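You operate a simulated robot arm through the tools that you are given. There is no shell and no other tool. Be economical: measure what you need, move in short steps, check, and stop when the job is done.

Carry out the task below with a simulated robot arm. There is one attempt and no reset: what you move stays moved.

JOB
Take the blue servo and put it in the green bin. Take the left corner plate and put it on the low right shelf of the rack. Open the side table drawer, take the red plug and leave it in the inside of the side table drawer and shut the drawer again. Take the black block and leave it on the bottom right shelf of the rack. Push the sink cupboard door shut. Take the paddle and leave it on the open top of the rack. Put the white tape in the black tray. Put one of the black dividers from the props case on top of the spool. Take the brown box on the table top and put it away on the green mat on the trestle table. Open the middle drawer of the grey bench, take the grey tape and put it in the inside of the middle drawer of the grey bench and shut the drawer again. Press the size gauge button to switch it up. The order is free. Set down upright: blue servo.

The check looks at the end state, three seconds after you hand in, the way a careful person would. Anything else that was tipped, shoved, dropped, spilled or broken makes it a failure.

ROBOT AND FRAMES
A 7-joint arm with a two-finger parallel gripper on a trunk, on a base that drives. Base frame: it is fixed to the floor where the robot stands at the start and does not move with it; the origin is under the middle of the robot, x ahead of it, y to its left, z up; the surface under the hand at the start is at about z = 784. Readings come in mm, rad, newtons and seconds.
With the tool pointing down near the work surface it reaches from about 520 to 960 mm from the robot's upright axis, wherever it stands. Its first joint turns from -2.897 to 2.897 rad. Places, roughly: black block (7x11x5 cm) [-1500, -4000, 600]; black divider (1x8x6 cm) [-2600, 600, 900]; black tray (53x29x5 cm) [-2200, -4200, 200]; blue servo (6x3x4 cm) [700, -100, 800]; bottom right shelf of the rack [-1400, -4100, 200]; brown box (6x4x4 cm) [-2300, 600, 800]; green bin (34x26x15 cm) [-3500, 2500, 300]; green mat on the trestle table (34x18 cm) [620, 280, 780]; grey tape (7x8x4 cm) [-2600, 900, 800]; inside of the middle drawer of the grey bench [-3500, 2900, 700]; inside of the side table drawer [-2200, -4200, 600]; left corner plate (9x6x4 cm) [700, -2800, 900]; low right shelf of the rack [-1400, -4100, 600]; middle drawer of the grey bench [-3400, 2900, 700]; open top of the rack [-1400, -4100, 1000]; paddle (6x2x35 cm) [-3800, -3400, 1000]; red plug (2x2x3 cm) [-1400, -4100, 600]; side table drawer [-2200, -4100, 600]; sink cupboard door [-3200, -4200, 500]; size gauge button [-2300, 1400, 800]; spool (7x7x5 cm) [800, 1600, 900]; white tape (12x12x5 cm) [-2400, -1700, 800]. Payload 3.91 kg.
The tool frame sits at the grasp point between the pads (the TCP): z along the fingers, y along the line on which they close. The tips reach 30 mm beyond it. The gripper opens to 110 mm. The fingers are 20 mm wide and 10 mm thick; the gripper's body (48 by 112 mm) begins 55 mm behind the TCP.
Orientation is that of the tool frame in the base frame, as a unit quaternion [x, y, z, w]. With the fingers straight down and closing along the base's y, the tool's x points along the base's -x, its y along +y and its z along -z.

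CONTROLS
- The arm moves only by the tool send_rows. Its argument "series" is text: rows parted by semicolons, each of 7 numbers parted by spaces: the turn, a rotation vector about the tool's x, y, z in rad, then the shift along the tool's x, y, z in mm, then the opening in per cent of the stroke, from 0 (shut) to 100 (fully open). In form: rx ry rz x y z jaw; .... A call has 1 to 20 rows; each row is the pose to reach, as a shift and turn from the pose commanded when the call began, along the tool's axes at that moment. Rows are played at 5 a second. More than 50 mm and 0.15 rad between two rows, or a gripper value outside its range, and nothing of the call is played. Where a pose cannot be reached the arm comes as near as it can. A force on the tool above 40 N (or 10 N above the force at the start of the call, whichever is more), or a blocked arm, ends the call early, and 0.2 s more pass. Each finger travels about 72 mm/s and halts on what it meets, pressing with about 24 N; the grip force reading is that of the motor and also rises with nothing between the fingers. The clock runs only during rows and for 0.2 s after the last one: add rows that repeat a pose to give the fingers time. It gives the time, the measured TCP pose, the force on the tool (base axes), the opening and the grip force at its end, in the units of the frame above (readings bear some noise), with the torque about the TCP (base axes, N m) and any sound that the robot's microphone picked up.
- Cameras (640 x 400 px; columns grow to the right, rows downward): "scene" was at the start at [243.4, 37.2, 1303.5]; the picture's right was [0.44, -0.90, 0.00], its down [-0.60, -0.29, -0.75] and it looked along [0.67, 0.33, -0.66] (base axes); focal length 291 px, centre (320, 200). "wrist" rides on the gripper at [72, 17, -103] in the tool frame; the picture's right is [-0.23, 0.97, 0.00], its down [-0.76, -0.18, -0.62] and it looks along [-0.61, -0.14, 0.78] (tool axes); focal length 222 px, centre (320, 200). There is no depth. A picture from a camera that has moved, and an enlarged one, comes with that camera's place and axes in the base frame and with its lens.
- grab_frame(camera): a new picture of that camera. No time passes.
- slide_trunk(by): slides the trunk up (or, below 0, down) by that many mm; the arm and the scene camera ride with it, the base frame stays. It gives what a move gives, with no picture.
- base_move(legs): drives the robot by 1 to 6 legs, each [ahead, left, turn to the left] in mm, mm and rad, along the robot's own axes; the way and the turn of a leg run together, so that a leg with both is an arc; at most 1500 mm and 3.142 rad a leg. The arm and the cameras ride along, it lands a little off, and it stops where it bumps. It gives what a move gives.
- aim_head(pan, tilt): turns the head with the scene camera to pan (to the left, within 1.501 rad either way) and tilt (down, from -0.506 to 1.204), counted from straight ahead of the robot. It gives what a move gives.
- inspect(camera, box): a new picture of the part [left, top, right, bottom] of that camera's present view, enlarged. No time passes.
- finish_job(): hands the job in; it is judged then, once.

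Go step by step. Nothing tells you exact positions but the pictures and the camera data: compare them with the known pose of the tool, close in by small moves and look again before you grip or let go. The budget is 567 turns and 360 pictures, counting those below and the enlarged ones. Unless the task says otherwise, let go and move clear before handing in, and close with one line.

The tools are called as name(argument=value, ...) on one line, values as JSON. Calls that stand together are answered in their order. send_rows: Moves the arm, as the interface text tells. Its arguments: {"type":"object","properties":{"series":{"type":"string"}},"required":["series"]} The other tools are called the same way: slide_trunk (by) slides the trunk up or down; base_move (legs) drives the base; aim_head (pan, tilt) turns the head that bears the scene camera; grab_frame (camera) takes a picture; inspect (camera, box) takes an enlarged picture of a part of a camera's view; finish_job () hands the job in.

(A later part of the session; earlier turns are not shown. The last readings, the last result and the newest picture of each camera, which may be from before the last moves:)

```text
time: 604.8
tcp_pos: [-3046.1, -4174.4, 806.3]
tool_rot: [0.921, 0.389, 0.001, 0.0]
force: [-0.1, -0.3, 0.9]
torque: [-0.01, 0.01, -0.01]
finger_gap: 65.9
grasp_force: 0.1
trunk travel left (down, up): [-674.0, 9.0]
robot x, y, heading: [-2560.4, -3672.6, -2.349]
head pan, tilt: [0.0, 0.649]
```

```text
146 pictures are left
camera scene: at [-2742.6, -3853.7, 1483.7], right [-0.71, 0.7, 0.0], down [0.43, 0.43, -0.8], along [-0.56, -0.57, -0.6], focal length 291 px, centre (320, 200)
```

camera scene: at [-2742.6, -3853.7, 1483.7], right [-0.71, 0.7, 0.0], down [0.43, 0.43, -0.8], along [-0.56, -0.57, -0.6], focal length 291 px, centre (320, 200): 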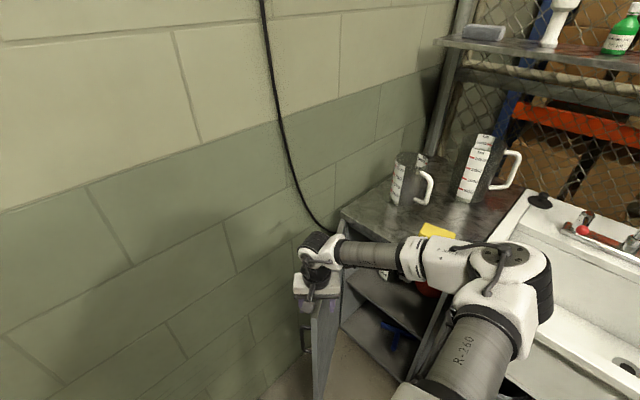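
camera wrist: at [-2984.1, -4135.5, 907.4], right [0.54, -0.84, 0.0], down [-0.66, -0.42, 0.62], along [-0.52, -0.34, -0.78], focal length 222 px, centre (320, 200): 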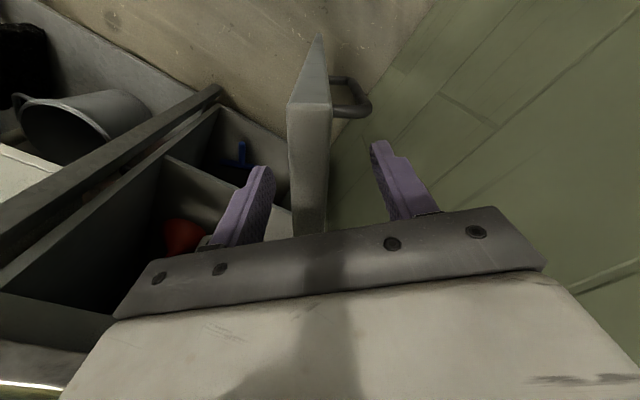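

The door top is between the fingers. Swing it along its arc.

send_rows(series="0 0 0 9 -31 0 60; 0 0 0 17.5 -62 0 60; 0 0 0 21.5 -90 0 60; 0 0 0 24.3 -118 0 60; 0 0 0 23 -146 0 60; 0 0 0 20.8 -174 0 60; 0 0 0 14.5 -201 0 60; 0 0 0 7.7 -228 0 60; 0 0 0 7.7 -228 0 60")

grab_frame(camera="wrist")

grab_frame(camera="scene")

```text
time: 606.8
tcp_pos: [-3206.2, -4010.3, 805.8]
tool_rot: [0.921, 0.39, -0.001, -0.002]
force: [-1.5, 0.2, -0.1]
torque: [0.0, 0.02, 0.01]
finger_gap: 65.9
grasp_force: 0.1
trunk travel left (down, up): [-674.0, 9.0]
robot x, y, heading: [-2556.9, -3672.0, -2.347]
head pan, tilt: [0.0, 0.649]
```

```text
145 pictures are left
camera wrist: at [-3142.8, -3971.4, 907.7], right [0.54, -0.84, 0.0], down [-0.66, -0.42, 0.62], along [-0.53, -0.34, -0.78], focal length 222 px, centre (320, 200)
```

wrist: 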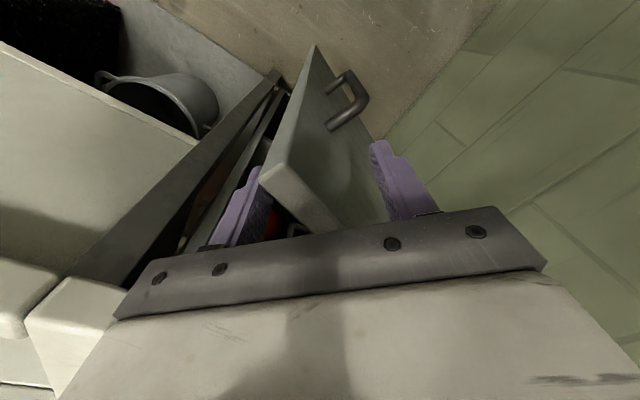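

```text
144 pictures are left
camera scene: at [-2742.6, -3854.0, 1483.6], right [-0.71, 0.7, 0.0], down [0.43, 0.43, -0.8], along [-0.56, -0.57, -0.6], focal length 291 px, centre (320, 200)
```

scene: 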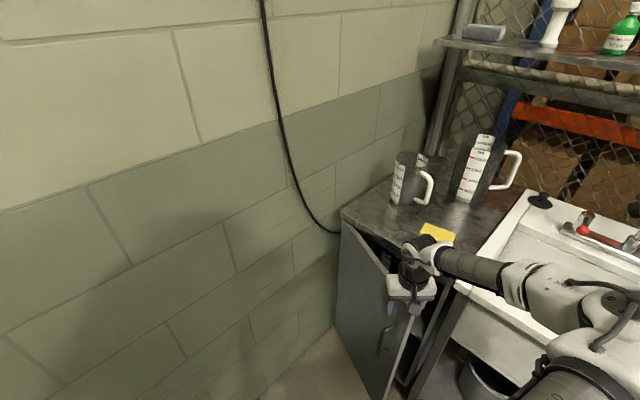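

The door is now about 30° from shut. Rise out, go to its outer side, square the hand to -x and close the fingers.

send_rows(series="0 0 0 0 0 -45 60; 0 0 0 0 0 -90 60; 0 0 0 0 0 -130 60; 0 0 0.14 6 16 -130 30; 0 0 0.28 12 32 -130 0; 0 0 0.42 18 48 -130 0; 0 0 0.56 24 64 -130 0; 0 0 0.7 30 80 -130 0; 0 0 0.79 35 93 -130 0; 0 0 0.79 55 113 -130 0; 0 0 0.79 55 113 -130 0")

grab_frame(camera="wrist")

```text
time: 609.2
tcp_pos: [-3085.3, -4049.4, 935.6]
tool_rot: [1.0, 0.005, -0.001, -0.001]
force: [-0.7, -0.5, 0.5]
torque: [-0.02, 0.01, 0.01]
finger_gap: 0.0
grasp_force: 24.0
trunk travel left (down, up): [-674.0, 9.0]
robot x, y, heading: [-2557.3, -3671.3, -2.347]
head pan, tilt: [0.0, 0.649]
```

```text
143 pictures are left
camera wrist: at [-3012.4, -4067.4, 1038.0], right [-0.22, -0.98, 0.0], down [-0.76, 0.17, 0.62], along [-0.61, 0.14, -0.78], focal length 222 px, centre (320, 200)
```

wrist: 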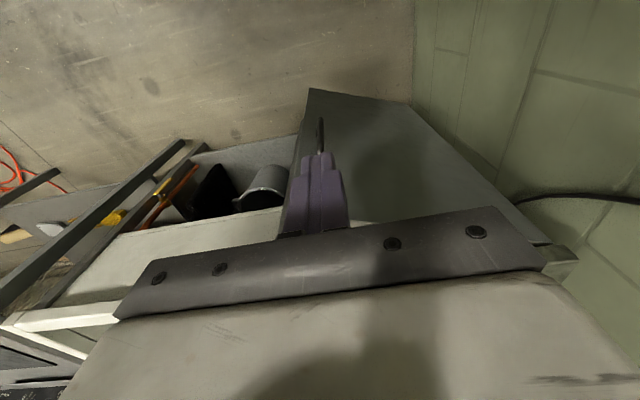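

send_rows(series="0 0 0 0 18 45 0; 0 -0.14 0 0 36 90 0; 0 -0.28 0 0 36 130 0; 0 -0.42 0 0 36 170 0; 0 -0.56 0 0 36 205 0; 0 -0.65 0 0 36 225 0; 0 -0.65 0 0 36 225 0")

grab_frame(camera="wrist")

grab_frame(camera="scene")

```text
time: 610.8
tcp_pos: [-3085.2, -4084.9, 709.4]
tool_rot: [0.947, 0.005, -0.321, 0.001]
force: [0.0, 0.5, 0.1]
torque: [-0.02, 0.01, 0.01]
finger_gap: 0.1
grasp_force: 23.6
trunk travel left (down, up): [-674.0, 9.0]
robot x, y, heading: [-2560.3, -3671.0, -2.354]
head pan, tilt: [0.0, 0.649]
```

```text
142 pictures are left
camera wrist: at [-2965.1, -4101.6, 747.9], right [-0.17, -0.98, 0.14], down [-0.23, 0.17, 0.96], along [-0.96, 0.13, -0.25], focal length 222 px, centre (320, 200)
```

wrist: 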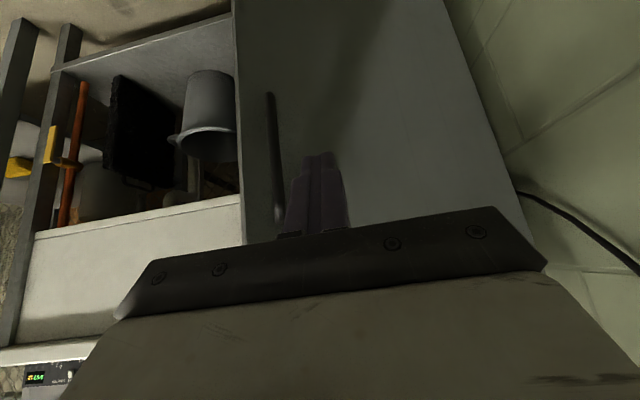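

```text
141 pictures are left
camera scene: at [-2742.7, -3853.8, 1483.7], right [-0.71, 0.7, 0.0], down [0.43, 0.43, -0.8], along [-0.56, -0.57, -0.6], focal length 291 px, centre (320, 200)
```

scene: 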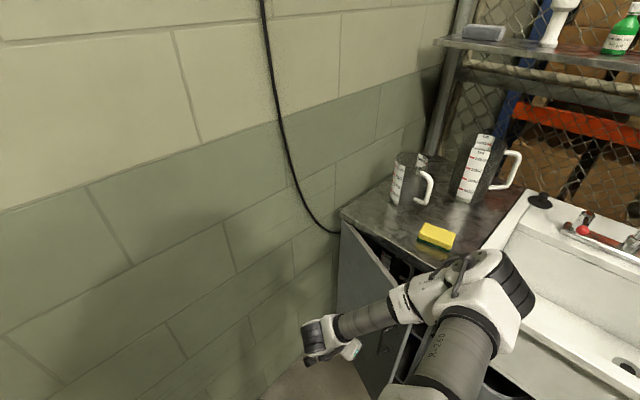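

Push the door's outer face toward -x with the arm, in steps.

send_rows(series="0 0 0 -32 0 24 0; 0 0 0 -64 0 48 0; 0 0 0 -96 0 73 0; 0 0 0 -127 0 97 0; 0 0 0 -151 0 115 0")

grab_frame(camera="scene")

```text
time: 612.0
tcp_pos: [-3275.8, -4087.7, 709.4]
tool_rot: [0.947, 0.006, -0.32, 0.001]
force: [0.0, -0.2, 0.2]
torque: [-0.01, -0.01, 0.02]
finger_gap: 0.0
grasp_force: 23.8
trunk travel left (down, up): [-674.0, 9.0]
robot x, y, heading: [-2558.6, -3669.8, -2.35]
head pan, tilt: [0.0, 0.649]
```

```text
140 pictures are left
camera scene: at [-2742.8, -3853.9, 1483.6], right [-0.71, 0.7, 0.0], down [0.43, 0.43, -0.8], along [-0.56, -0.57, -0.6], focal length 291 px, centre (320, 200)
```

scene: 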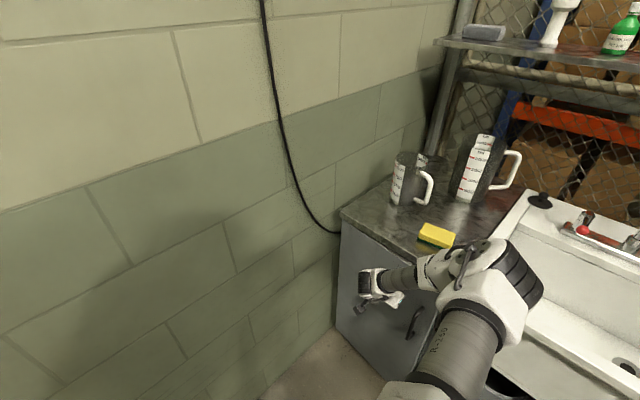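

Nearly shut. Continue until the stop.

send_rows(series="0 0 0 -12 0 9 0; 0 0 0 -24 0 18 0; 0 0 0 -36 0 27 0; 0 0 0 -48 0 36 0; 0 0 0 -60 0 45 0")

grab_frame(camera="scene")

```text
time: 612.8
tcp_pos: [-3309.0, -4089.8, 705.7]
tool_rot: [0.95, 0.007, -0.313, 0.002]
force: [10.3, 1.7, 6.3]
torque: [0.08, -0.1, -0.05]
finger_gap: 0.0
grasp_force: 23.8
trunk travel left (down, up): [-674.0, 9.0]
robot x, y, heading: [-2562.5, -3673.1, -2.351]
head pan, tilt: [0.0, 0.649]
stopped in row 4: the force on the tool passed its limit at 54 N (the readings are from after the stop); the commanded pose is now the measured one
```

```text
139 pictures are left
camera scene: at [-2741.5, -3853.7, 1483.9], right [-0.71, 0.7, 0.0], down [0.42, 0.43, -0.8], along [-0.56, -0.57, -0.6], focal length 291 px, centre (320, 200)
```

scene: 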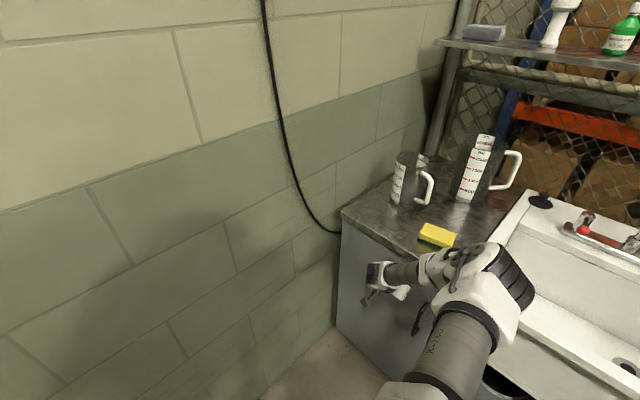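

The door met its stop. Retract and check it stays shut.

send_rows(series="0 0 0 30 0 -23 0; 0 0 0 62 0 -48 0; 0 0 0 95 0 -73 0; 0 0 0 127 0 -98 0; 0 0 0 160 0 -123 0; 0 0.14 0 160 0 -150 0; 0 0.28 0 150 0 -190 0; 0 0.42 0 135 0 -230 0; 0 0.56 0 120 0 -270 0; 0 0.636 0 105 0 -310 0; 0 0.636 0 105 0 -310 0")

grab_frame(camera="wrist")

grab_frame(camera="scene")

```text
time: 615.2
tcp_pos: [-3041.1, -4086.9, 892.7]
tool_rot: [1.0, 0.008, 0.001, -0.001]
force: [-0.7, -0.2, -0.5]
torque: [0.0, 0.02, -0.01]
finger_gap: 0.2
grasp_force: 23.5
trunk travel left (down, up): [-674.0, 9.0]
robot x, y, heading: [-2558.6, -3670.8, -2.351]
head pan, tilt: [0.0, 0.649]
```

```text
138 pictures are left
camera wrist: at [-2968.0, -4103.6, 995.5], right [-0.21, -0.98, 0.0], down [-0.77, 0.17, 0.62], along [-0.61, 0.13, -0.78], focal length 222 px, centre (320, 200)
```

wrist: 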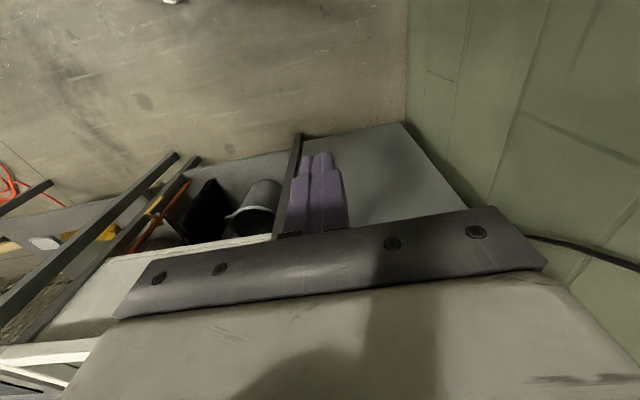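

```text
137 pictures are left
camera scene: at [-2742.4, -3854.2, 1483.5], right [-0.71, 0.7, 0.0], down [0.43, 0.43, -0.8], along [-0.56, -0.57, -0.6], focal length 291 px, centre (320, 200)
```

scene: 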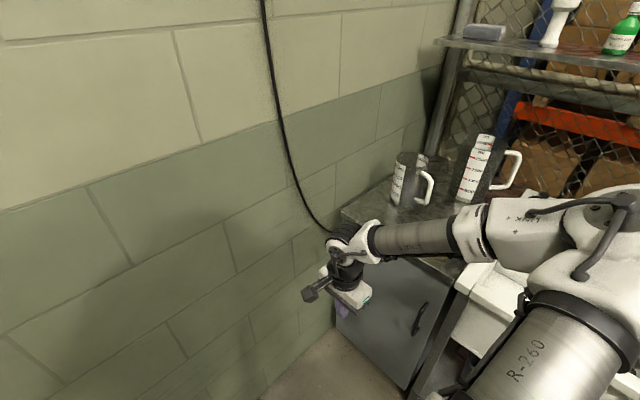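

The cupboard is shut. Back off, turn to face the sink bench and look for the paddle.

base_move(legs=[[-330, 0, 0], [0, 0, -0.79]])

aim_head(pan=0.0, tilt=0.35)

grab_frame(camera="scene")

```text
time: 619.5
tcp_pos: [-2961.5, -3389.8, 892.9]
tool_rot: [0.927, -0.376, 0.0, 0.0]
force: [0.1, -0.5, -0.2]
torque: [-0.02, 0.02, -0.02]
finger_gap: 0.2
grasp_force: 24.0
trunk travel left (down, up): [-674.0, 9.0]
robot x, y, heading: [-2325.0, -3440.9, -3.138]
head pan, tilt: [0.0, 0.649]
```

```text
time: 620.3
tcp_pos: [-2961.3, -3389.4, 893.7]
tool_rot: [0.926, -0.377, 0.0, -0.001]
force: [0.2, 0.1, -0.1]
torque: [0.01, -0.03, -0.04]
finger_gap: 0.2
grasp_force: 23.9
trunk travel left (down, up): [-674.0, 9.0]
robot x, y, heading: [-2330.1, -3435.5, -3.137]
head pan, tilt: [0.0, 0.351]
```

```text
136 pictures are left
camera scene: at [-2593.3, -3438.4, 1510.6], right [0.0, 1.0, 0.0], down [0.34, 0.0, -0.94], along [-0.94, 0.0, -0.34], focal length 291 px, centre (320, 200)
```

scene: 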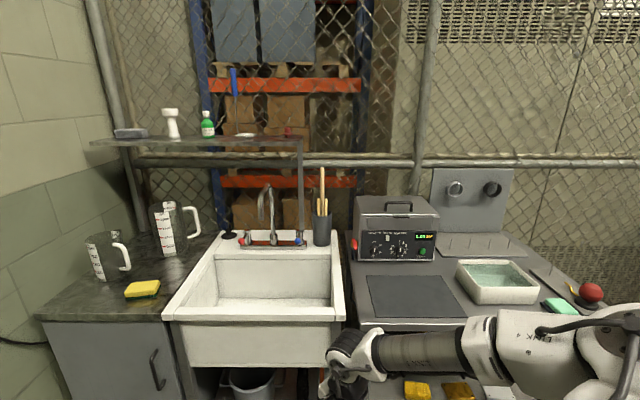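

inspect(camera="scene", box=[230, 120, 370, 270])

```text
2.67 times, centred on (300, 195) of scene
camera zoom: at [-2593.3, -3438.4, 1510.6], right [0.0, 1.0, 0.0], down [0.34, 0.0, -0.94], along [-0.94, 0.0, -0.34], focal length 776 px, centre (373, 213)
```

zoom: 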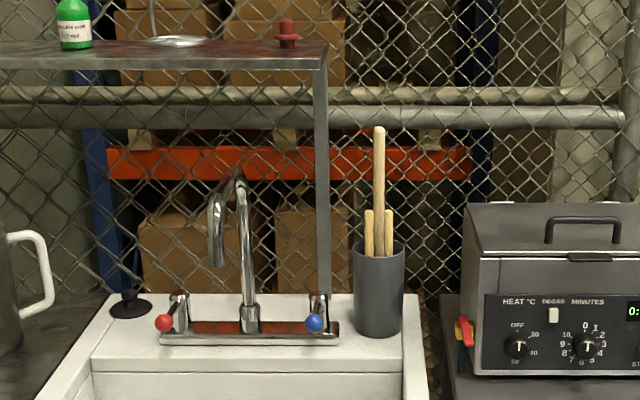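

The paddle is the tall stick in the dark pot at about (-3758, -3430), top z≈1230. I'll grip it with a horizontal hand at z≈1112, above the shorter sticks. First square the yaw, raise, then pitch the hand level.

send_rows(series="0 0 -0.13 0 0 -36 30; 0 0 -0.26 0 0 -72 50; 0 0 -0.39 0 0 -108 60; 0 0 -0.52 0 0 -144 60; 0 0 -0.65 0 0 -180 60; 0 0 -0.773 0 0 -218 60; 0 0 -0.773 0 0 -218 60")

send_rows(series="0 -0.143 0 0 0 0 60; 0 -0.286 0 0 0 0 60; 0 -0.429 0 0 0 0 60; 0 -0.572 0 0 0 0 60; 0 -0.715 0 0 0 0 60; 0 -0.858 0 0 0 0 60; 0 -1.0 0 0 0 0 60; 0 -1.143 0 0 0 0 60; 0 -1.286 0 0 0 0 60; 0 -1.429 0 0 0 0 60; 0 -1.571 0 0 0 0 60; 0 -1.571 0 0 0 0 60")

grab_frame(camera="wrist")

grab_frame(camera="scene")

```text
time: 621.9
tcp_pos: [-2962.0, -3389.7, 1109.9]
tool_rot: [1.0, 0.002, 0.0, -0.001]
force: [0.4, 0.4, 0.3]
torque: [-0.01, 0.01, 0.0]
finger_gap: 66.1
grasp_force: 0.1
trunk travel left (down, up): [-674.0, 9.0]
robot x, y, heading: [-2328.5, -3435.4, -3.138]
head pan, tilt: [0.0, 0.351]
```

```text
time: 624.5
tcp_pos: [-3023.5, -3353.9, 1083.8]
tool_rot: [0.712, 0.029, -0.701, -0.023]
force: [-0.3, 1.4, 0.9]
torque: [-0.03, -0.01, 0.07]
finger_gap: 65.7
grasp_force: 0.0
out of reach, approached as far as the arm can: row 6, 7, 8, 9, 10, 11, 12
trunk travel left (down, up): [-674.0, 9.0]
robot x, y, heading: [-2329.2, -3435.0, -3.139]
head pan, tilt: [0.0, 0.351]
```

```text
134 pictures are left
camera wrist: at [-2918.7, -3366.7, 1010.7], right [0.0, -0.99, 0.15], down [0.61, 0.12, 0.78], along [-0.79, 0.09, 0.6], focal length 222 px, centre (320, 200)
```

wrist: 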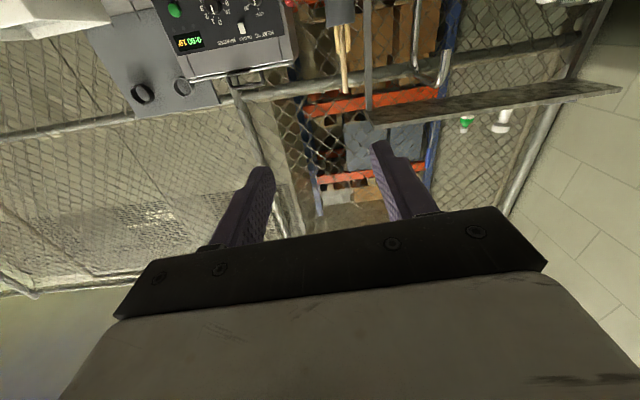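

```text
133 pictures are left
camera scene: at [-2594.0, -3439.9, 1510.5], right [0.0, 1.0, 0.0], down [0.34, 0.0, -0.94], along [-0.94, 0.0, -0.34], focal length 291 px, centre (320, 200)
```

scene: 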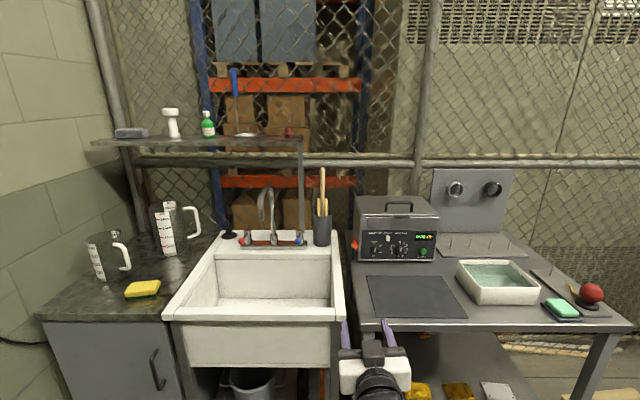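

The hand is level. Approach partway and triangulate.

base_move(legs=[[420, 78, 0]])

grab_frame(camera="wrist")

grab_frame(camera="scene")

```text
time: 627.1
tcp_pos: [-3440.1, -3437.8, 1083.9]
tool_rot: [0.708, 0.003, -0.707, 0.003]
force: [0.0, -0.2, -0.1]
torque: [-0.01, 0.01, 0.01]
finger_gap: 66.1
grasp_force: 0.1
trunk travel left (down, up): [-674.0, 9.0]
robot x, y, heading: [-2739.6, -3517.0, -3.137]
head pan, tilt: [0.0, 0.351]
```

```text
132 pictures are left
camera wrist: at [-3336.2, -3455.9, 1011.0], right [0.01, -0.97, 0.23], down [0.62, 0.18, 0.76], along [-0.78, 0.14, 0.6], focal length 222 px, centre (320, 200)
```

wrist: 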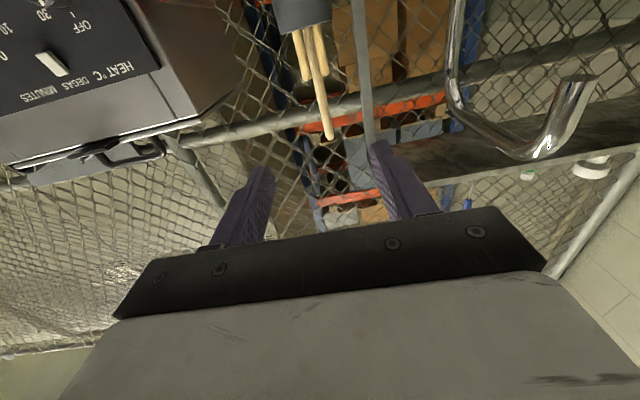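

```text
131 pictures are left
camera scene: at [-3009.2, -3518.4, 1510.5], right [0.0, 1.0, 0.0], down [0.34, 0.0, -0.94], along [-0.94, 0.0, -0.34], focal length 291 px, centre (320, 200)
```

scene: 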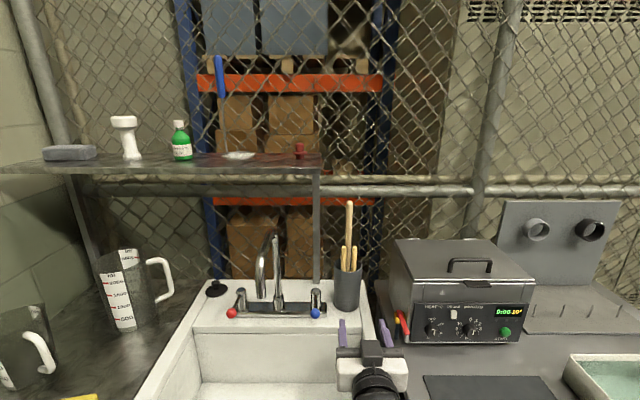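

Stick top at (-3813, -3431, 1210); shorter sticks end at ≈1065. Drive 240 mm nearer and check.

base_move(legs=[[240, 0, 0]])

send_rows(series="0 0 0 -12 0 0 60; 0 0 0 -12 0 20 60; 0 0 0 -12 0 40 60; 0 0 0 -12 0 40 60")

grab_frame(camera="wrist")

grab_frame(camera="scene")

```text
time: 629.0
tcp_pos: [-3651.3, -3442.9, 1111.2]
tool_rot: [-0.691, -0.008, 0.723, 0.011]
force: [0.5, 0.4, 0.0]
torque: [-0.04, 0.0, 0.01]
finger_gap: 65.8
grasp_force: 0.0
trunk travel left (down, up): [-674.0, 9.0]
robot x, y, heading: [-2975.1, -3523.1, -3.138]
head pan, tilt: [0.0, 0.351]
stopped in leg 1: the robot was blocked; the commanded pose is now the measured one
```

```text
time: 630.2
tcp_pos: [-3652.0, -3431.3, 1125.1]
tool_rot: [-0.69, -0.004, 0.724, 0.014]
force: [-0.6, -1.1, 0.4]
torque: [0.04, 0.02, 0.02]
finger_gap: 66.0
grasp_force: 0.1
out of reach, approached as far as the arm can: row 1, 3, 4
trunk travel left (down, up): [-674.0, 9.0]
robot x, y, heading: [-2956.2, -3520.6, -3.141]
head pan, tilt: [0.0, 0.351]
stopped in row 4: the arm was blocked; the commanded pose is now the measured one
```

```text
130 pictures are left
camera wrist: at [-3551.8, -3449.6, 1046.4], right [0.0, -0.98, 0.2], down [0.66, 0.15, 0.73], along [-0.75, 0.14, 0.65], focal length 222 px, centre (320, 200)
```

wrist: 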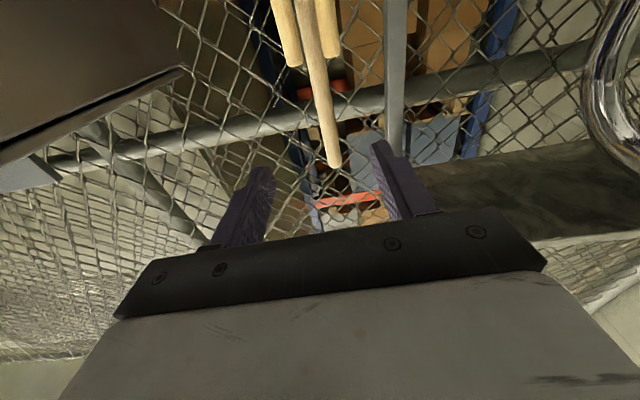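

```text
129 pictures are left
camera scene: at [-3198.4, -3526.2, 1516.0], right [0.0, 1.0, 0.01], down [0.33, 0.01, -0.94], along [-0.94, 0.0, -0.33], focal length 291 px, centre (320, 200)
```

scene: 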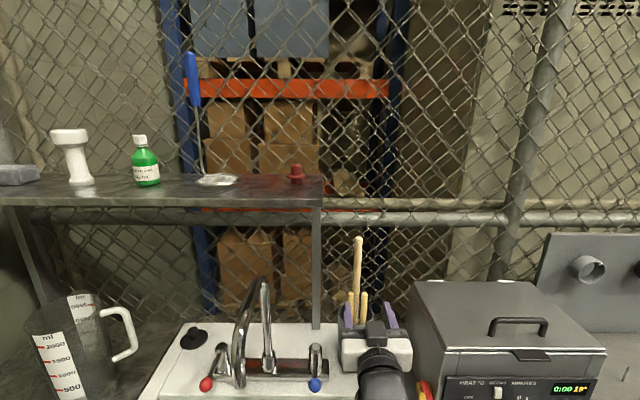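

Blocked: likely the low elbow met the sink front. Back the base off and extend the arm more, so the elbow straightens up.

base_move(legs=[[-170, 0, 0]])

send_rows(series="0 0.048 0 6 0 40 60; 0 0.048 0 12 0 80 60; 0 0.048 0 18 0 120 60; 0 0.048 0 24 0 160 60; 0 0.048 0 28 0 200 60; 0 0.048 0 28 0 200 60")

grab_frame(camera="scene")

```text
time: 631.7
tcp_pos: [-3498.8, -3428.1, 1108.4]
tool_rot: [-0.699, -0.002, 0.715, 0.008]
force: [0.5, -0.7, 0.0]
torque: [-0.02, -0.01, -0.01]
finger_gap: 66.0
grasp_force: 0.0
trunk travel left (down, up): [-674.0, 9.0]
robot x, y, heading: [-2782.0, -3518.3, -3.143]
head pan, tilt: [0.0, 0.351]
```

```text
time: 633.1
tcp_pos: [-3680.1, -3389.8, 1010.3]
tool_rot: [0.716, 0.004, -0.698, -0.005]
force: [-0.7, 0.8, -0.4]
torque: [-0.01, 0.01, 0.0]
finger_gap: 66.5
grasp_force: 0.0
out of reach, approached as far as the arm can: row 1, 2, 3, 4, 5, 6
trunk travel left (down, up): [-674.0, 9.0]
robot x, y, heading: [-2785.2, -3519.6, -3.145]
head pan, tilt: [0.0, 0.351]
```

```text
128 pictures are left
camera scene: at [-3050.3, -3519.2, 1510.7], right [0.0, 1.0, 0.0], down [0.34, 0.0, -0.94], along [-0.94, 0.0, -0.34], focal length 291 px, centre (320, 200)
```

scene: 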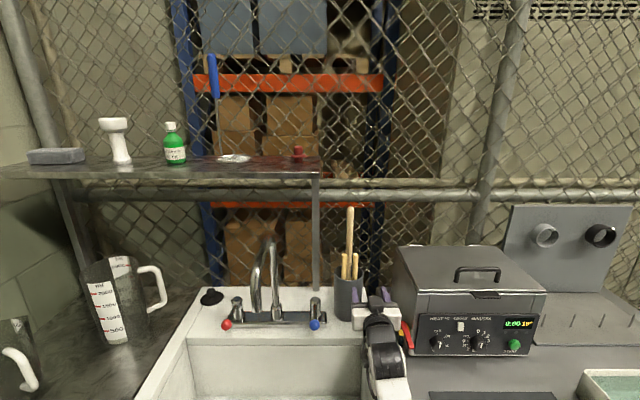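

Level posture is at the wrist's limit. Use about 57° tilt instead: rise and re-pitch.

send_rows(series="0 0.13 0 -28 10 -10 60; 0 0.26 0 -56 20 -20 60; 0 0.4 0 -84 30 -30 60; 0 0.545 0 -112 41 -33 60; 0 0.545 0 -112 41 -33 60")

grab_frame(camera="scene")

grab_frame(camera="wrist")

```text
time: 634.3
tcp_pos: [-3652.4, -3434.0, 1122.8]
tool_rot: [0.878, -0.001, -0.478, -0.009]
force: [0.1, -0.5, 0.0]
torque: [0.02, -0.02, -0.01]
finger_gap: 66.0
grasp_force: 0.1
trunk travel left (down, up): [-674.0, 9.0]
robot x, y, heading: [-2784.4, -3518.0, -3.143]
head pan, tilt: [0.0, 0.351]
```

```text
127 pictures are left
camera scene: at [-3050.6, -3519.3, 1510.6], right [0.0, 1.0, 0.0], down [0.34, 0.0, -0.94], along [-0.94, 0.0, -0.34], focal length 291 px, centre (320, 200)
```

scene: 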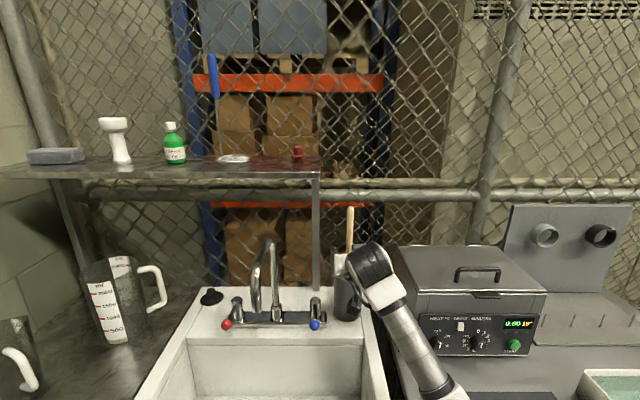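

```text
126 pictures are left
camera wrist: at [-3525.6, -3453.0, 1116.8], right [-0.13, -0.98, 0.18], down [0.11, 0.16, 0.98], along [-0.98, 0.15, 0.09], focal length 222 px, centre (320, 200)
```

wrist: 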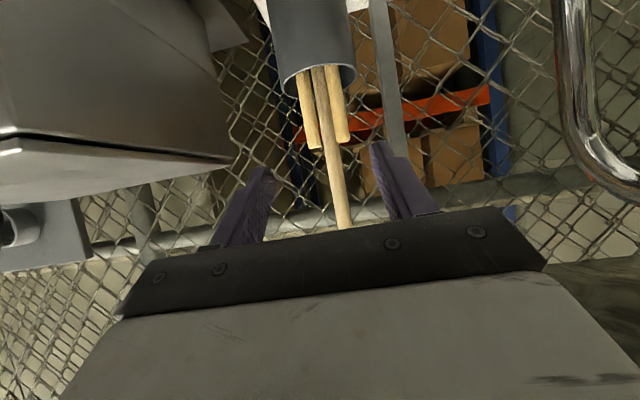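

Good pose; the stick is centred between the fingers. Go forward in steps.

base_move(legs=[[90, 0, 0]])

grab_frame(camera="wrist")

grab_frame(camera="scene")

```text
time: 635.4
tcp_pos: [-3741.6, -3434.7, 1122.5]
tool_rot: [0.878, 0.0, -0.479, -0.008]
force: [-0.6, 0.3, -0.5]
torque: [0.03, -0.02, 0.0]
finger_gap: 65.9
grasp_force: 0.1
trunk travel left (down, up): [-674.0, 9.0]
robot x, y, heading: [-2878.3, -3519.8, -3.137]
head pan, tilt: [0.0, 0.351]
```

```text
125 pictures are left
camera wrist: at [-3615.9, -3453.2, 1115.9], right [-0.13, -0.98, 0.18], down [0.11, 0.16, 0.98], along [-0.98, 0.15, 0.09], focal length 222 px, centre (320, 200)
```

wrist: 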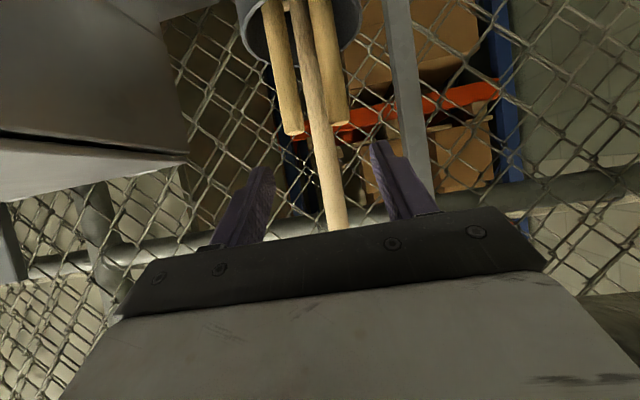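

```text
124 pictures are left
camera scene: at [-3141.1, -3519.6, 1510.4], right [0.0, 1.0, 0.0], down [0.34, 0.0, -0.94], along [-0.94, 0.0, -0.34], focal length 291 px, centre (320, 200)
```

scene: 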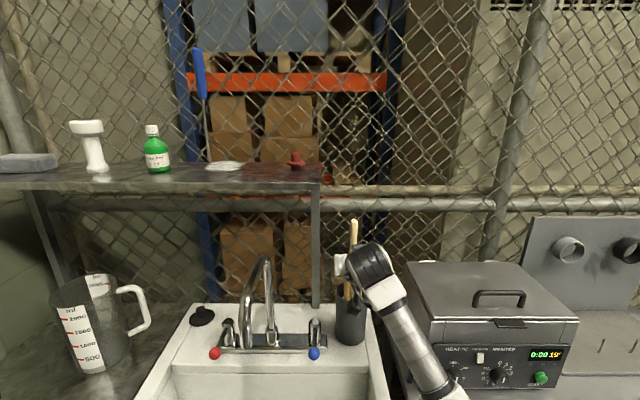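

send_rows(series="0 0 0 -11 0 17 60; 0 0 0 -22 0 34 60; 0 0 0 -33 0 51 60; 0 0 0 -33 0 51 60")

grab_frame(camera="wrist")

inspect(camera="scene", box=[290, 190, 430, 360])

```text
time: 636.4
tcp_pos: [-3802.0, -3433.2, 1123.8]
tool_rot: [0.877, 0.0, -0.48, -0.008]
force: [0.9, 0.5, -0.6]
torque: [0.02, 0.01, 0.01]
finger_gap: 66.0
grasp_force: 0.1
trunk travel left (down, up): [-674.0, 9.0]
robot x, y, heading: [-2874.6, -3519.2, -3.136]
head pan, tilt: [0.0, 0.351]
```

```text
123 pictures are left
camera wrist: at [-3676.0, -3452.7, 1117.3], right [-0.13, -0.98, 0.18], down [0.11, 0.16, 0.98], along [-0.98, 0.15, 0.09], focal length 222 px, centre (320, 200)
```

wrist: 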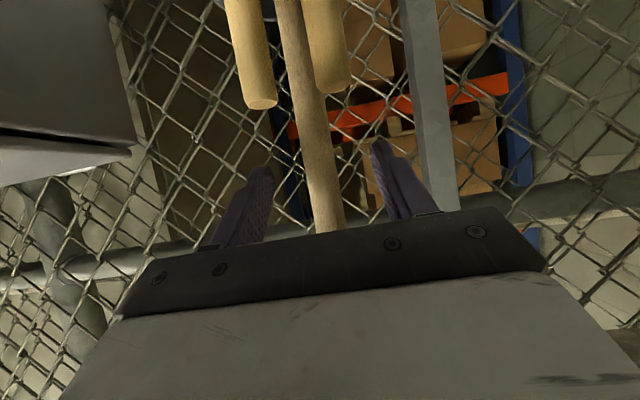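

```text
2.35 times, centred on (360, 275) of scene
camera zoom: at [-3139.7, -3519.6, 1510.7], right [0.0, 1.0, 0.0], down [0.34, 0.0, -0.94], along [-0.94, 0.0, -0.34], focal length 685 px, centre (226, 24)
```

zoom: 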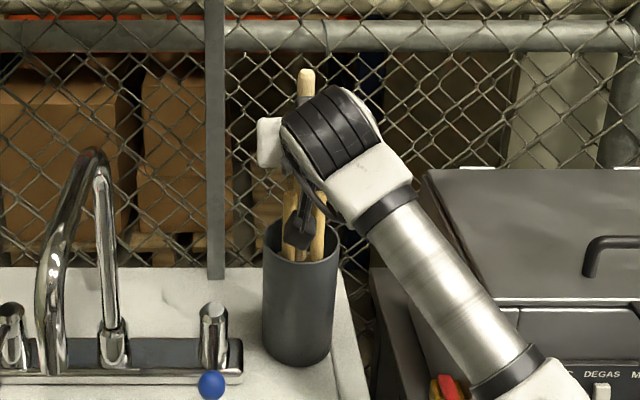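

send_rows(series="0 0 0 -2 0 3 35; 0 0 0 -2 0 3 10; 0 0 0 -2 0 3 8; 0 0 0 -2 0 3 8; 0 0 0 -2 0 3 8")

grab_frame(camera="wrist")

```text
time: 637.6
tcp_pos: [-3805.8, -3431.8, 1123.5]
tool_rot: [0.877, 0.0, -0.48, -0.008]
force: [-0.4, -0.2, 0.8]
torque: [-0.27, 0.01, -0.04]
finger_gap: 18.1
grasp_force: 24.0
trunk travel left (down, up): [-674.0, 9.0]
robot x, y, heading: [-2872.0, -3518.4, -3.142]
head pan, tilt: [0.0, 0.351]
```

```text
121 pictures are left
camera wrist: at [-3679.3, -3452.5, 1117.2], right [-0.13, -0.98, 0.18], down [0.11, 0.16, 0.98], along [-0.98, 0.15, 0.09], focal length 222 px, centre (320, 200)
```

wrist: 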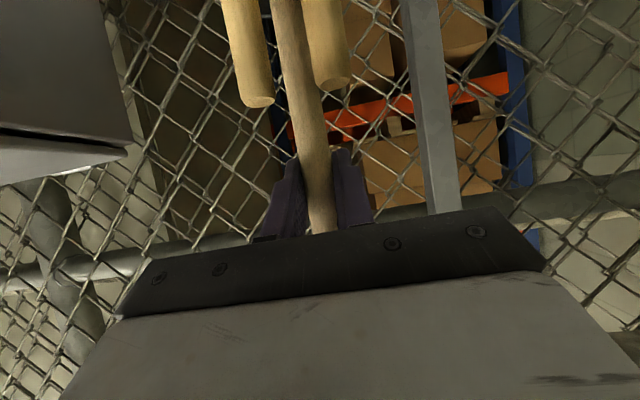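

Gripped (18 mm). Lift slowly out of the pot.

send_rows(series="0 0 0 -19 0 -10.5 8; 0 0 0 -36 0 -21.5 8; 0 0 0 -52.5 0 -32.4 8; 0 0 0 -69 0 -43 8; 0 0 0 -69 0 -43 8")

grab_frame(camera="wrist")

inspect(camera="scene", box=[290, 160, 430, 360])

```text
time: 638.8
tcp_pos: [-3806.8, -3434.4, 1203.2]
tool_rot: [0.878, -0.001, -0.479, -0.009]
force: [-0.6, -0.3, -1.0]
torque: [-0.01, 0.0, 0.02]
finger_gap: 17.9
grasp_force: 23.6
trunk travel left (down, up): [-674.0, 9.0]
robot x, y, heading: [-2876.6, -3521.1, -3.136]
head pan, tilt: [0.0, 0.351]
```

```text
120 pictures are left
camera wrist: at [-3680.6, -3453.4, 1197.9], right [-0.13, -0.98, 0.18], down [0.11, 0.16, 0.98], along [-0.98, 0.15, 0.09], focal length 222 px, centre (320, 200)
```

wrist: 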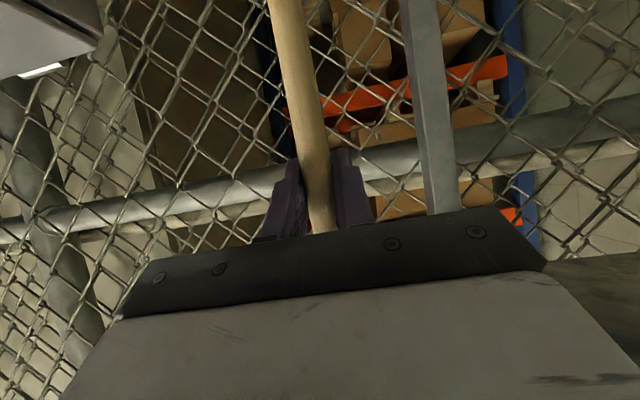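

```text
2.00 times, centred on (360, 260) of scene
camera zoom: at [-3140.2, -3519.6, 1510.6], right [0.0, 1.0, 0.0], down [0.34, 0.0, -0.94], along [-0.94, 0.0, -0.34], focal length 582 px, centre (240, 80)
```

zoom: 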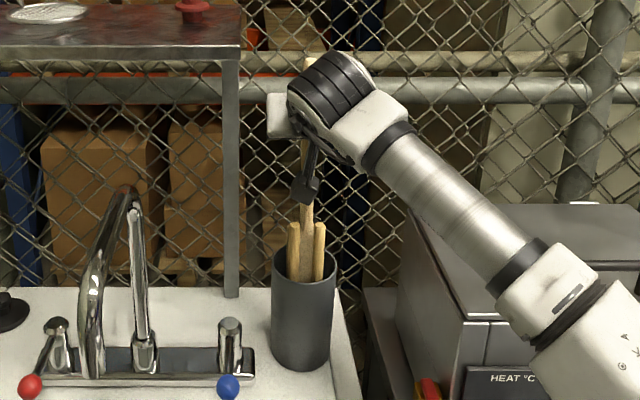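

send_rows(series="0 0 0 -17 0 -11 8; 0 0 0 -34 0 -22 8; 0 0 0 -50 0 -32.4 8; 0 0 0 -67 0 -43 8; 0 0 0 -84 0 -54 8; 0 0 0 -84 0 -54 8")

inspect(camera="scene", box=[290, 100, 450, 360])

```text
time: 640.2
tcp_pos: [-3807.1, -3436.1, 1302.6]
tool_rot: [0.878, 0.0, -0.479, -0.008]
force: [0.4, 0.6, -1.3]
torque: [0.01, 0.01, 0.0]
finger_gap: 17.9
grasp_force: 24.0
trunk travel left (down, up): [-674.0, 9.0]
robot x, y, heading: [-2877.9, -3518.7, -3.143]
head pan, tilt: [0.0, 0.351]
```

```text
1.54 times, centred on (370, 230) of scene
camera zoom: at [-3140.2, -3519.5, 1510.6], right [0.0, 1.0, 0.0], down [0.34, 0.0, -0.94], along [-0.94, 0.0, -0.34], focal length 448 px, centre (243, 154)
```

zoom: 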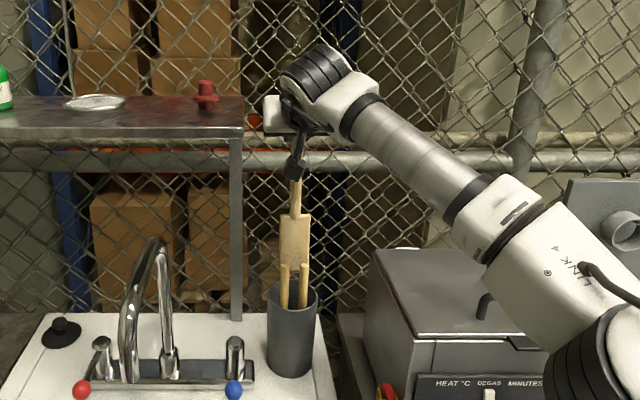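

send_rows(series="0 0 0 -17 0 -11 8; 0 0 0 -34 0 -22 8; 0 0 0 -42 0 -27 8; 0 0 0 -42 0 -27 8")

inspect(camera="scene", box=[310, 170, 410, 350])

```text
time: 641.2
tcp_pos: [-3806.9, -3436.3, 1354.2]
tool_rot: [0.877, 0.001, -0.48, -0.008]
force: [0.0, -0.2, -1.5]
torque: [0.02, -0.02, -0.02]
finger_gap: 17.9
grasp_force: 23.3
trunk travel left (down, up): [-674.0, 9.0]
robot x, y, heading: [-2873.7, -3516.2, -3.139]
head pan, tilt: [0.0, 0.351]
```

```text
2.22 times, centred on (360, 260) of scene
camera zoom: at [-3140.0, -3519.6, 1510.6], right [0.0, 1.0, 0.0], down [0.34, 0.0, -0.94], along [-0.94, 0.0, -0.34], focal length 647 px, centre (231, 67)
```

zoom: 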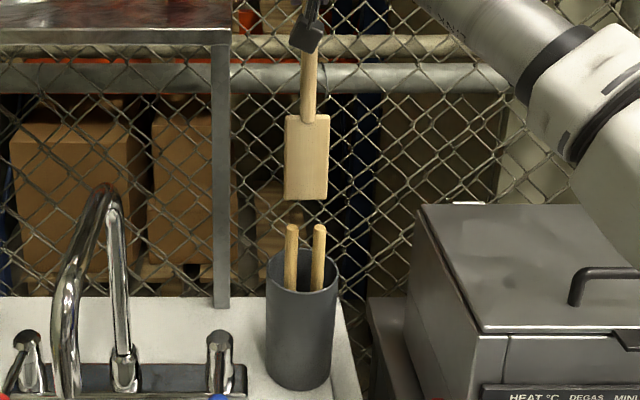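

The paddle is free of the pot. Back away from the sink, then pitch the hand to vertical and see whether the paddle holds.

base_move(legs=[[-650, 0, 0]])

send_rows(series="0 0.143 0 0 0 0 8; 0 0.286 0 0 0 0 8; 0 0.429 0 0 0 0 8; 0 0.572 0 0 0 0 8; 0 0.715 0 0 0 0 8; 0 0.858 0 0 0 0 8; 0 1.0 0 0 0 0 8; 0 1.0 0 0 0 0 8")

grab_frame(camera="wrist")

grab_frame(camera="scene")

```text
time: 644.8
tcp_pos: [-3153.5, -3434.7, 1354.5]
tool_rot: [0.877, 0.0, -0.48, -0.008]
force: [0.0, 0.0, -0.9]
torque: [-0.02, 0.01, 0.01]
finger_gap: 17.7
grasp_force: 24.0
trunk travel left (down, up): [-674.0, 9.0]
robot x, y, heading: [-2222.2, -3518.5, -3.142]
head pan, tilt: [0.0, 0.351]
```

```text
time: 646.6
tcp_pos: [-3079.6, -3442.8, 1320.8]
tool_rot: [1.0, -0.004, -0.015, -0.007]
force: [-0.8, -0.5, -0.6]
torque: [0.05, 0.08, 0.01]
finger_gap: 17.6
grasp_force: 23.6
out of reach, approached as far as the arm can: row 4, 5, 6, 7, 8
trunk travel left (down, up): [-674.0, 9.0]
robot x, y, heading: [-2220.5, -3517.4, -3.14]
head pan, tilt: [0.0, 0.351]
```

```text
116 pictures are left
camera wrist: at [-3003.2, -3464.1, 1420.6], right [-0.23, -0.97, -0.01], down [-0.74, 0.17, 0.65], along [-0.63, 0.16, -0.76], focal length 222 px, centre (320, 200)
```

wrist: 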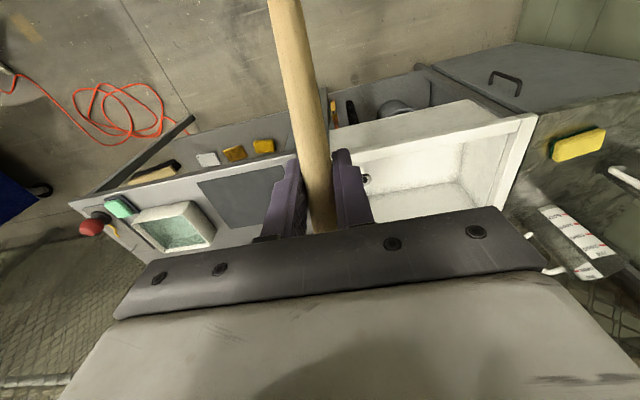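

```text
115 pictures are left
camera scene: at [-2488.6, -3520.2, 1510.3], right [0.0, 1.0, 0.0], down [0.34, 0.0, -0.94], along [-0.94, 0.0, -0.34], focal length 291 px, centre (320, 200)
```

scene: 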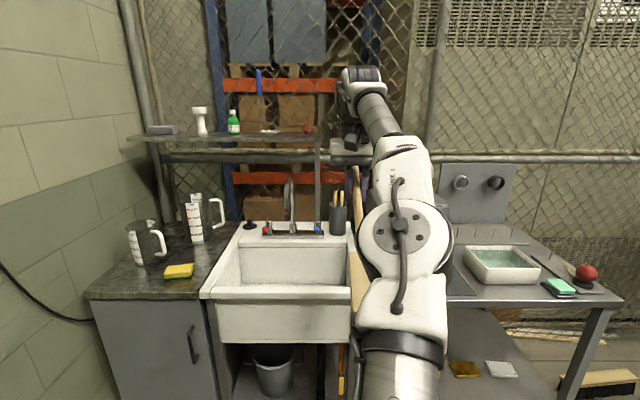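

It holds well. Yaw the hand so the blade points left, then pull in a bit.

send_rows(series="0 0 0.143 0 0 10 8; 0 0 0.286 0 0 20 8; 0 0 0.429 0 0 30 8; 0 0 0.572 0 0 40 8; 0 0 0.715 0 0 50 8; 0 0 0.858 0 0 60 8; 0 0 1.0 0 0 70 8; 0 0 1.143 0 0 80 8; 0 0 1.286 0 0 90 8; 0 0 1.429 0 0 100 8; 0 0 1.571 0 0 110 8; 0 0 1.571 40 0 120 8; 0 0 1.571 80 0 130 8; 0 0 1.571 110 0 140 8; 0 0 1.571 110 0 140 8")

grab_frame(camera="scene")

```text
time: 649.8
tcp_pos: [-2970.0, -3439.5, 1181.9]
tool_rot: [-0.703, 0.711, 0.005, 0.005]
force: [0.2, 0.2, -1.5]
torque: [0.07, -0.04, 0.01]
finger_gap: 17.8
grasp_force: 23.7
trunk travel left (down, up): [-674.0, 9.0]
robot x, y, heading: [-2226.8, -3520.4, -3.139]
head pan, tilt: [0.0, 0.351]
```

```text
114 pictures are left
camera scene: at [-2487.8, -3518.3, 1510.6], right [0.0, 1.0, 0.0], down [0.34, 0.0, -0.94], along [-0.94, 0.0, -0.34], focal length 291 px, centre (320, 200)
```

scene: 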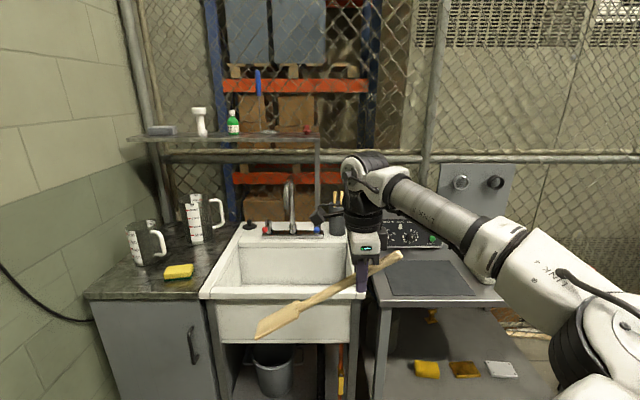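

Well held, blade to the left. Drive to the rack's front, facing it.

base_move(legs=[[0, -420, 0], [0, 0, 1.571], [0, 600, 0]])

send_rows(series="0 0.12 0 0 0 0 8; 0 0.24 0 0 0 0 8; 0 0.35 0 0 0 0 8; 0 0.35 0 0 0 0 8")

aim_head(pan=0.0, tilt=0.55)

grab_frame(camera="scene")

```text
time: 662.3
tcp_pos: [-1697.1, -3845.1, 1180.4]
tool_rot: [1.0, -0.006, -0.008, 0.001]
force: [0.6, -0.6, -1.7]
torque: [0.05, 0.08, -0.03]
finger_gap: 17.9
grasp_force: 24.0
trunk travel left (down, up): [-674.0, 9.0]
robot x, y, heading: [-1619.5, -3102.5, -1.566]
head pan, tilt: [0.0, 0.351]
```

```text
time: 663.3
tcp_pos: [-1696.7, -3846.6, 1180.5]
tool_rot: [0.986, -0.006, 0.168, 0.001]
force: [-0.5, 1.1, -0.6]
torque: [-0.02, 0.13, 0.02]
finger_gap: 17.9
grasp_force: 23.6
trunk travel left (down, up): [-674.0, 9.0]
robot x, y, heading: [-1619.1, -3098.7, -1.569]
head pan, tilt: [0.0, 0.351]
```

```text
time: 664.0
tcp_pos: [-1698.0, -3845.5, 1179.8]
tool_rot: [0.986, -0.005, 0.166, 0.001]
force: [-0.1, 0.6, -1.1]
torque: [-0.02, 0.12, 0.0]
finger_gap: 17.7
grasp_force: 23.8
trunk travel left (down, up): [-674.0, 9.0]
robot x, y, heading: [-1616.4, -3099.6, -1.573]
head pan, tilt: [0.0, 0.55]
```

```text
113 pictures are left
camera scene: at [-1620.5, -3359.0, 1492.4], right [-1.0, 0.0, 0.0], down [0.0, 0.52, -0.85], along [0.0, -0.85, -0.52], focal length 291 px, centre (320, 200)
```

scene: 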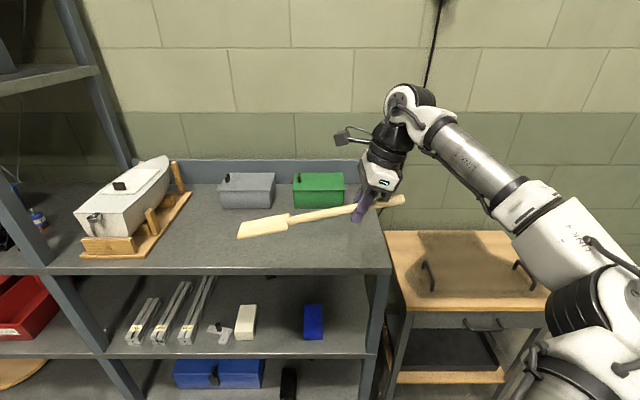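

Plenty of free space on the front of the rack top. Move over it and lower.

base_move(legs=[[165, 95, 0]])

send_rows(series="0 0 0 16 0 43 8; 0 0 0 32 0 87 8; 0 0 0 47 0 130 8; 0 0 0 47 0 130 8")

grab_frame(camera="scene")

grab_frame(camera="wrist")

```text
time: 665.5
tcp_pos: [-1603.5, -4009.5, 1180.4]
tool_rot: [0.986, -0.005, 0.167, 0.001]
force: [0.1, -0.2, -2.0]
torque: [0.01, 0.15, 0.01]
finger_gap: 17.7
grasp_force: 24.1
trunk travel left (down, up): [-674.0, 9.0]
robot x, y, heading: [-1524.6, -3263.0, -1.573]
head pan, tilt: [0.0, 0.55]
```

```text
time: 666.5
tcp_pos: [-1515.4, -4009.2, 1073.6]
tool_rot: [0.986, -0.005, 0.167, 0.002]
force: [-0.3, 0.4, -1.1]
torque: [0.02, 0.14, 0.01]
finger_gap: 17.7
grasp_force: 24.3
trunk travel left (down, up): [-674.0, 9.0]
robot x, y, heading: [-1521.1, -3260.4, -1.575]
head pan, tilt: [0.0, 0.55]
```

```text
112 pictures are left
camera scene: at [-1526.7, -3521.5, 1492.5], right [-1.0, 0.0, 0.0], down [0.0, 0.52, -0.85], along [0.0, -0.85, -0.52], focal length 291 px, centre (320, 200)
```

scene: 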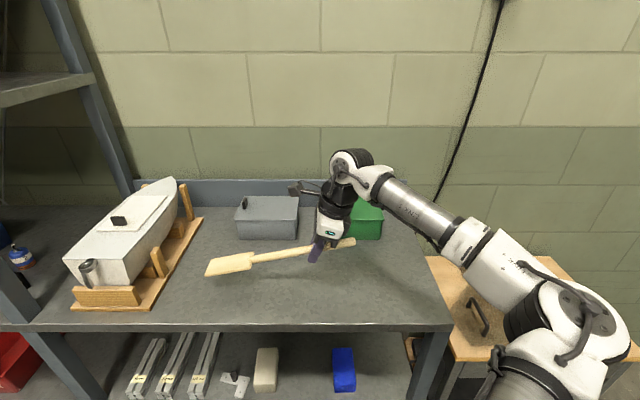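

```text
111 pictures are left
camera wrist: at [-1480.7, -4027.8, 1193.5], right [-0.23, -0.97, -0.07], down [-0.92, 0.19, 0.34], along [-0.31, 0.14, -0.94], focal length 222 px, centre (320, 200)
```

wrist: 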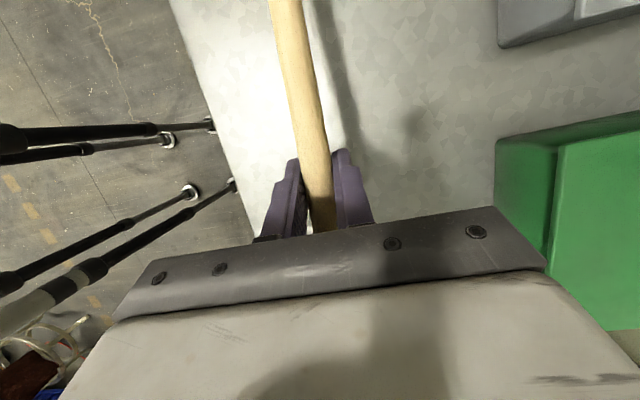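

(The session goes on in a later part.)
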